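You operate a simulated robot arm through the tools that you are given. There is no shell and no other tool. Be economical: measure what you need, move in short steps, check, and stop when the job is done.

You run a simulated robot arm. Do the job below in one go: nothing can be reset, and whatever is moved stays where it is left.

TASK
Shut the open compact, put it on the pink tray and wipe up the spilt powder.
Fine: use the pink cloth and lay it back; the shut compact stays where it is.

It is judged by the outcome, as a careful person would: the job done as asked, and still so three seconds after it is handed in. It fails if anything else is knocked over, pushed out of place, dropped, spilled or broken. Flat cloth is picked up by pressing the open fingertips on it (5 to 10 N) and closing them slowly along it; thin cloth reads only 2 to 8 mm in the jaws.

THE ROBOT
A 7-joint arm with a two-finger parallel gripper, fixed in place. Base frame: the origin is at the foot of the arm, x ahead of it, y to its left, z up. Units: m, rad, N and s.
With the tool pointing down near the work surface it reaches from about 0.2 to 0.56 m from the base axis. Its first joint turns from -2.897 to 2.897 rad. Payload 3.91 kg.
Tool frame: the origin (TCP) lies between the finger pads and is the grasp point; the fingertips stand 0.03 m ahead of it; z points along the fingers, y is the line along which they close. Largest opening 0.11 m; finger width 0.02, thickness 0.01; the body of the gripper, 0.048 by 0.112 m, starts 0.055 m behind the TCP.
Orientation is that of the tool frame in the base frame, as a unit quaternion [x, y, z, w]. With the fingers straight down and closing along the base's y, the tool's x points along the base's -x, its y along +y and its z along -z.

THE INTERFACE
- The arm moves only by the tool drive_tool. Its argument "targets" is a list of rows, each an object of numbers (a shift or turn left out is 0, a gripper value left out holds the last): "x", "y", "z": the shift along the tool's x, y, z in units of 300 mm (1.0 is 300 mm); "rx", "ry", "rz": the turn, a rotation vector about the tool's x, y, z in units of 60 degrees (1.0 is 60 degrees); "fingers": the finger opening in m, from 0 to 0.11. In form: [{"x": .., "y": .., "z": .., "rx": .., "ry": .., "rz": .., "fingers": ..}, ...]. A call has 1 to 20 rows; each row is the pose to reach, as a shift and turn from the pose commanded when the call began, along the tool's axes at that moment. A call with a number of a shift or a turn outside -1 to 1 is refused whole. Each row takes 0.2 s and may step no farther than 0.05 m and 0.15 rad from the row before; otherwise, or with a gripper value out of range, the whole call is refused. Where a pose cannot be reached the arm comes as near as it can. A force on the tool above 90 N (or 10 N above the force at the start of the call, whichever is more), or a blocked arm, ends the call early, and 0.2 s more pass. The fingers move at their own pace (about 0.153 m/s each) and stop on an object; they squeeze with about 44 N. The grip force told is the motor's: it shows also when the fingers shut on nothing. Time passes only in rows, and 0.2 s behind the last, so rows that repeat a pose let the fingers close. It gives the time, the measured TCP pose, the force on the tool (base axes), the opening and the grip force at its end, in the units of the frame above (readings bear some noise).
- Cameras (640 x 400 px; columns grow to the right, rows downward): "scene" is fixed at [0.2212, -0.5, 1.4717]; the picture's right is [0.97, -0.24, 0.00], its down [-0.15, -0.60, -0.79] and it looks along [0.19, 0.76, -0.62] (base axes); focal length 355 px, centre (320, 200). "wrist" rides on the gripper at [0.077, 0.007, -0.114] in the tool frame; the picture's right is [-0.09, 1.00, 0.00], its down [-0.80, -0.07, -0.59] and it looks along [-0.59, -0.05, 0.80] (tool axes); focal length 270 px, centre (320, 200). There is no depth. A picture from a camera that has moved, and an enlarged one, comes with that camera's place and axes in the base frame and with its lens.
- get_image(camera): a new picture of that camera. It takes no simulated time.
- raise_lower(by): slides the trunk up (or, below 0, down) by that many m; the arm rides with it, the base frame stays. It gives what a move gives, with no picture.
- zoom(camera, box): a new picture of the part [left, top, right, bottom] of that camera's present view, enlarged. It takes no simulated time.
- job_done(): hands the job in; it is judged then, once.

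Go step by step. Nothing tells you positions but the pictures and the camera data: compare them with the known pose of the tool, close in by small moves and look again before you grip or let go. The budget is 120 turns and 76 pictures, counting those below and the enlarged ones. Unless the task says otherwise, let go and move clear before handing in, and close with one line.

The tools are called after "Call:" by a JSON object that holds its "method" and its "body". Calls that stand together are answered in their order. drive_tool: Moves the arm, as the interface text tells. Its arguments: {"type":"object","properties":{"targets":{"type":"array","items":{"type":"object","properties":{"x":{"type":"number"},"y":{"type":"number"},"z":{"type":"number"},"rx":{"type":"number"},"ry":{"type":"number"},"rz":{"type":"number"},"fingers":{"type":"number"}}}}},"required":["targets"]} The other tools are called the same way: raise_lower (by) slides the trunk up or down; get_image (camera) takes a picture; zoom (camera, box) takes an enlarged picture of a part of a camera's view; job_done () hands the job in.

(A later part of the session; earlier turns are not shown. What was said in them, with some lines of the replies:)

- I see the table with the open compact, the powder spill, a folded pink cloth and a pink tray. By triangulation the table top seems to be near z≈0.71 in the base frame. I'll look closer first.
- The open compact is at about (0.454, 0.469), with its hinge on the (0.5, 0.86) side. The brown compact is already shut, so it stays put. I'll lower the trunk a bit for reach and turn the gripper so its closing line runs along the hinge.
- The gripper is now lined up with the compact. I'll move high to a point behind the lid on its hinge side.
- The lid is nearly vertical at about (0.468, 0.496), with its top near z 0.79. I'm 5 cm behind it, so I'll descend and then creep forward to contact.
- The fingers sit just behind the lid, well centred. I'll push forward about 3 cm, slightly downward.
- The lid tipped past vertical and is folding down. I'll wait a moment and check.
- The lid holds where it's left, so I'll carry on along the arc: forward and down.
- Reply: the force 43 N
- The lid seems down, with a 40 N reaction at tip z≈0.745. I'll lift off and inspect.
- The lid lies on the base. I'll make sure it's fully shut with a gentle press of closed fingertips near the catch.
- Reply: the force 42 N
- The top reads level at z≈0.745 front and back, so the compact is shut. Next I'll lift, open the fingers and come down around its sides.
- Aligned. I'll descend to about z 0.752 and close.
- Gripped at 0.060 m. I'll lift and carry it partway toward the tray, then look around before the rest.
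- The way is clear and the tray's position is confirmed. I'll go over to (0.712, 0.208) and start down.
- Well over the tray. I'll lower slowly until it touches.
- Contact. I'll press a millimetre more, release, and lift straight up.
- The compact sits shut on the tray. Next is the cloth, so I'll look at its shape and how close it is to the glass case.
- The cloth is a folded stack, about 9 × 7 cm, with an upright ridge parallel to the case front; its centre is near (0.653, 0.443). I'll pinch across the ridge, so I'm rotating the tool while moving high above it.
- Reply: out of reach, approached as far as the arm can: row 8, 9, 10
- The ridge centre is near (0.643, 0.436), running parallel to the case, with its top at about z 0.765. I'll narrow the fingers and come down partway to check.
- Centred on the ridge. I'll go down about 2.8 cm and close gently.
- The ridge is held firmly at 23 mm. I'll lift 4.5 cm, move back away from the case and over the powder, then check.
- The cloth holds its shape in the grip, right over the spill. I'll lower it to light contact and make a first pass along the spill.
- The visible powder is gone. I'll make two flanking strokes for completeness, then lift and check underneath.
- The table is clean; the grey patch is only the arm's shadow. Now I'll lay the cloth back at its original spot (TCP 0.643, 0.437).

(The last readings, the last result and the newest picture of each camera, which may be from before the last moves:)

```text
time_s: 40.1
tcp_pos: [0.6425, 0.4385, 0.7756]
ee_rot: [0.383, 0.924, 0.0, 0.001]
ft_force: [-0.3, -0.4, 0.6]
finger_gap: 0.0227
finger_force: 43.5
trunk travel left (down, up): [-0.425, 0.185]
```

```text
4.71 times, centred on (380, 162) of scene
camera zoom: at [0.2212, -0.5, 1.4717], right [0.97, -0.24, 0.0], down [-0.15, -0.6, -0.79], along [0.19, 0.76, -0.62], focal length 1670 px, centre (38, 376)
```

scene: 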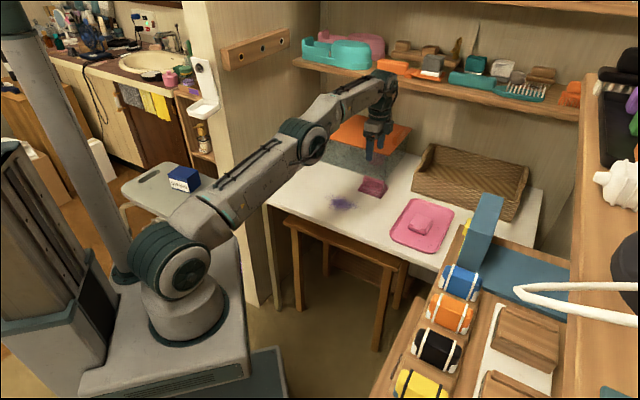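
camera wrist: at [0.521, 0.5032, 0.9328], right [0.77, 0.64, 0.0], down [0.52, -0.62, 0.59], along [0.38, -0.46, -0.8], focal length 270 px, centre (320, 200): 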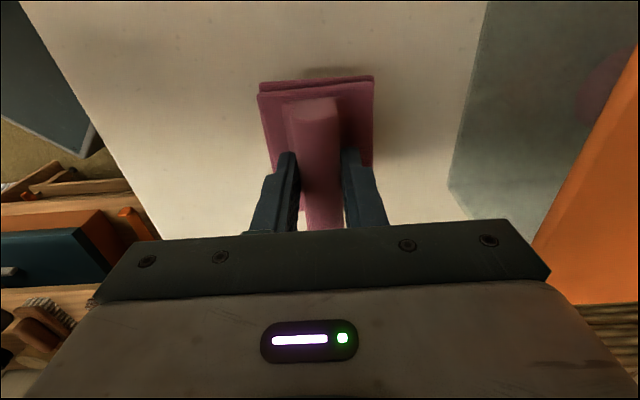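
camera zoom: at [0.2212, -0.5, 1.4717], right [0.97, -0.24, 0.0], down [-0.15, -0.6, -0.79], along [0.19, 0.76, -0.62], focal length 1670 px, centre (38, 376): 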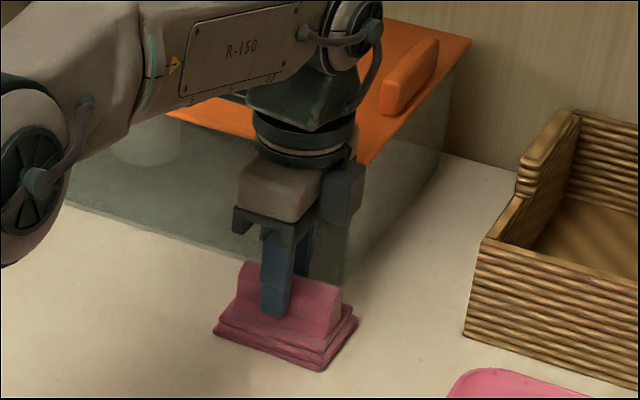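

Back in place, just touching. I'll press down slightly, open the fingers slowly, lift straight up, then back away.

Call:
{"method": "drive_tool", "body": {"targets": [{"z": 0.003}, {"z": 0.003, "fingers": 0.025}, {"z": 0.003, "fingers": 0.035}, {"z": 0.003, "fingers": 0.045}, {"z": 0.003}, {"z": -0.06}, {"z": -0.18}, {"z": -0.32}, {"z": -0.36, "y": -0.13}, {"z": -0.36, "y": -0.28}, {"z": -0.36, "y": -0.43}, {"z": -0.36, "y": -0.5}, {"z": -0.36, "y": -0.5}]}}

Call:
{"method": "get_image", "body": {"camera": "scene"}}

Call:
{"method": "zoom", "body": {"camera": "scene", "box": [280, 140, 460, 260]}}

Call:
{"method": "get_image", "body": {"camera": "wrist"}}

```text
time_s: 42.9
tcp_pos: [0.5354, 0.3311, 0.8852]
ee_rot: [0.382, 0.924, -0.001, 0.0]
ft_force: [-0.3, -0.2, 0.4]
finger_gap: 0.0451
finger_force: 0.1
trunk travel left (down, up): [-0.425, 0.185]
```

```text
33 pictures are left
```

scene: 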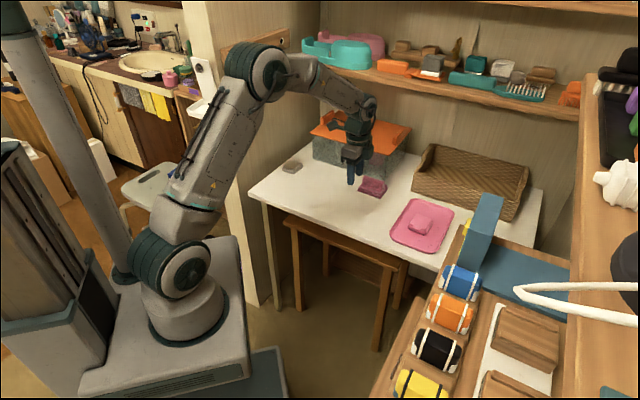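

```text
3.33 times, centred on (370, 200) of scene
camera zoom: at [0.2212, -0.5, 1.4717], right [0.97, -0.24, 0.0], down [-0.15, -0.6, -0.79], along [0.19, 0.76, -0.62], focal length 1183 px, centre (153, 200)
```

zoom: 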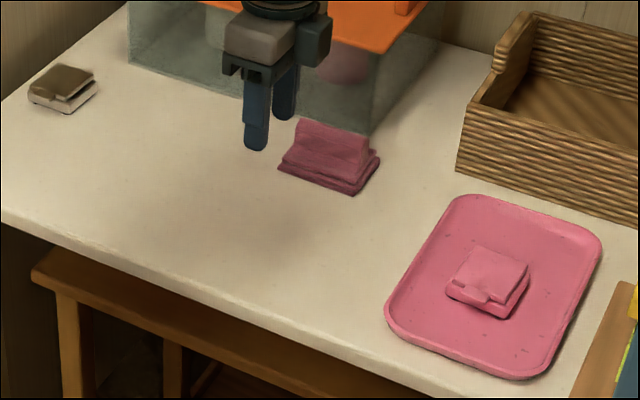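

```text
31 pictures are left
camera wrist: at [0.4848, 0.3901, 0.9986], right [0.77, 0.64, 0.0], down [0.52, -0.62, 0.59], along [0.38, -0.46, -0.8], focal length 270 px, centre (320, 200)
```

wrist: 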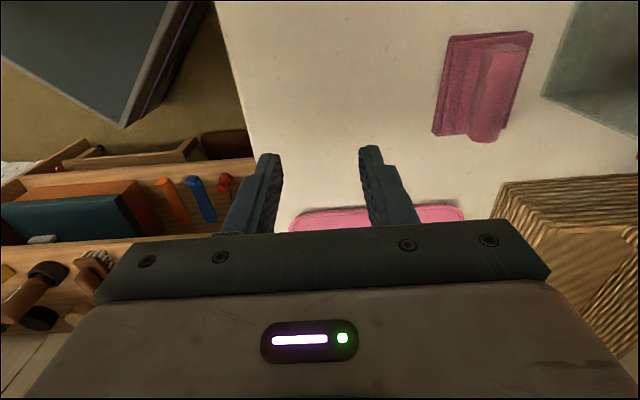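

The spill is gone, the cloth is back and the brown compact is untouched. One last close look at the compact on the tray.

Call:
{"method": "zoom", "body": {"camera": "scene", "box": [395, 205, 445, 240]}}

```text
11.43 times, centred on (420, 222) of scene
camera zoom: at [0.2212, -0.5, 1.4717], right [0.97, -0.24, 0.0], down [-0.15, -0.6, -0.79], along [0.19, 0.76, -0.62], focal length 4057 px, centre (-823, -57)
```

zoom: 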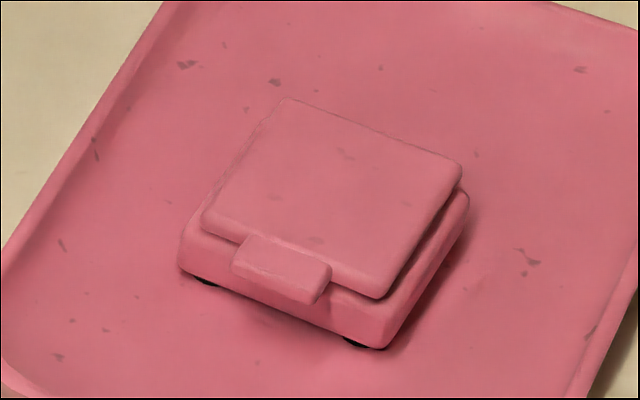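

The compact is shut and level on the tray, so I'm handing the job in.

Call:
{"method": "job_done", "body": {}}

```text
The job is handed in.
```

The open compact is shut and on the pink tray, the powder is wiped up, and the pink cloth is back where it was; the brown compact was not touched.
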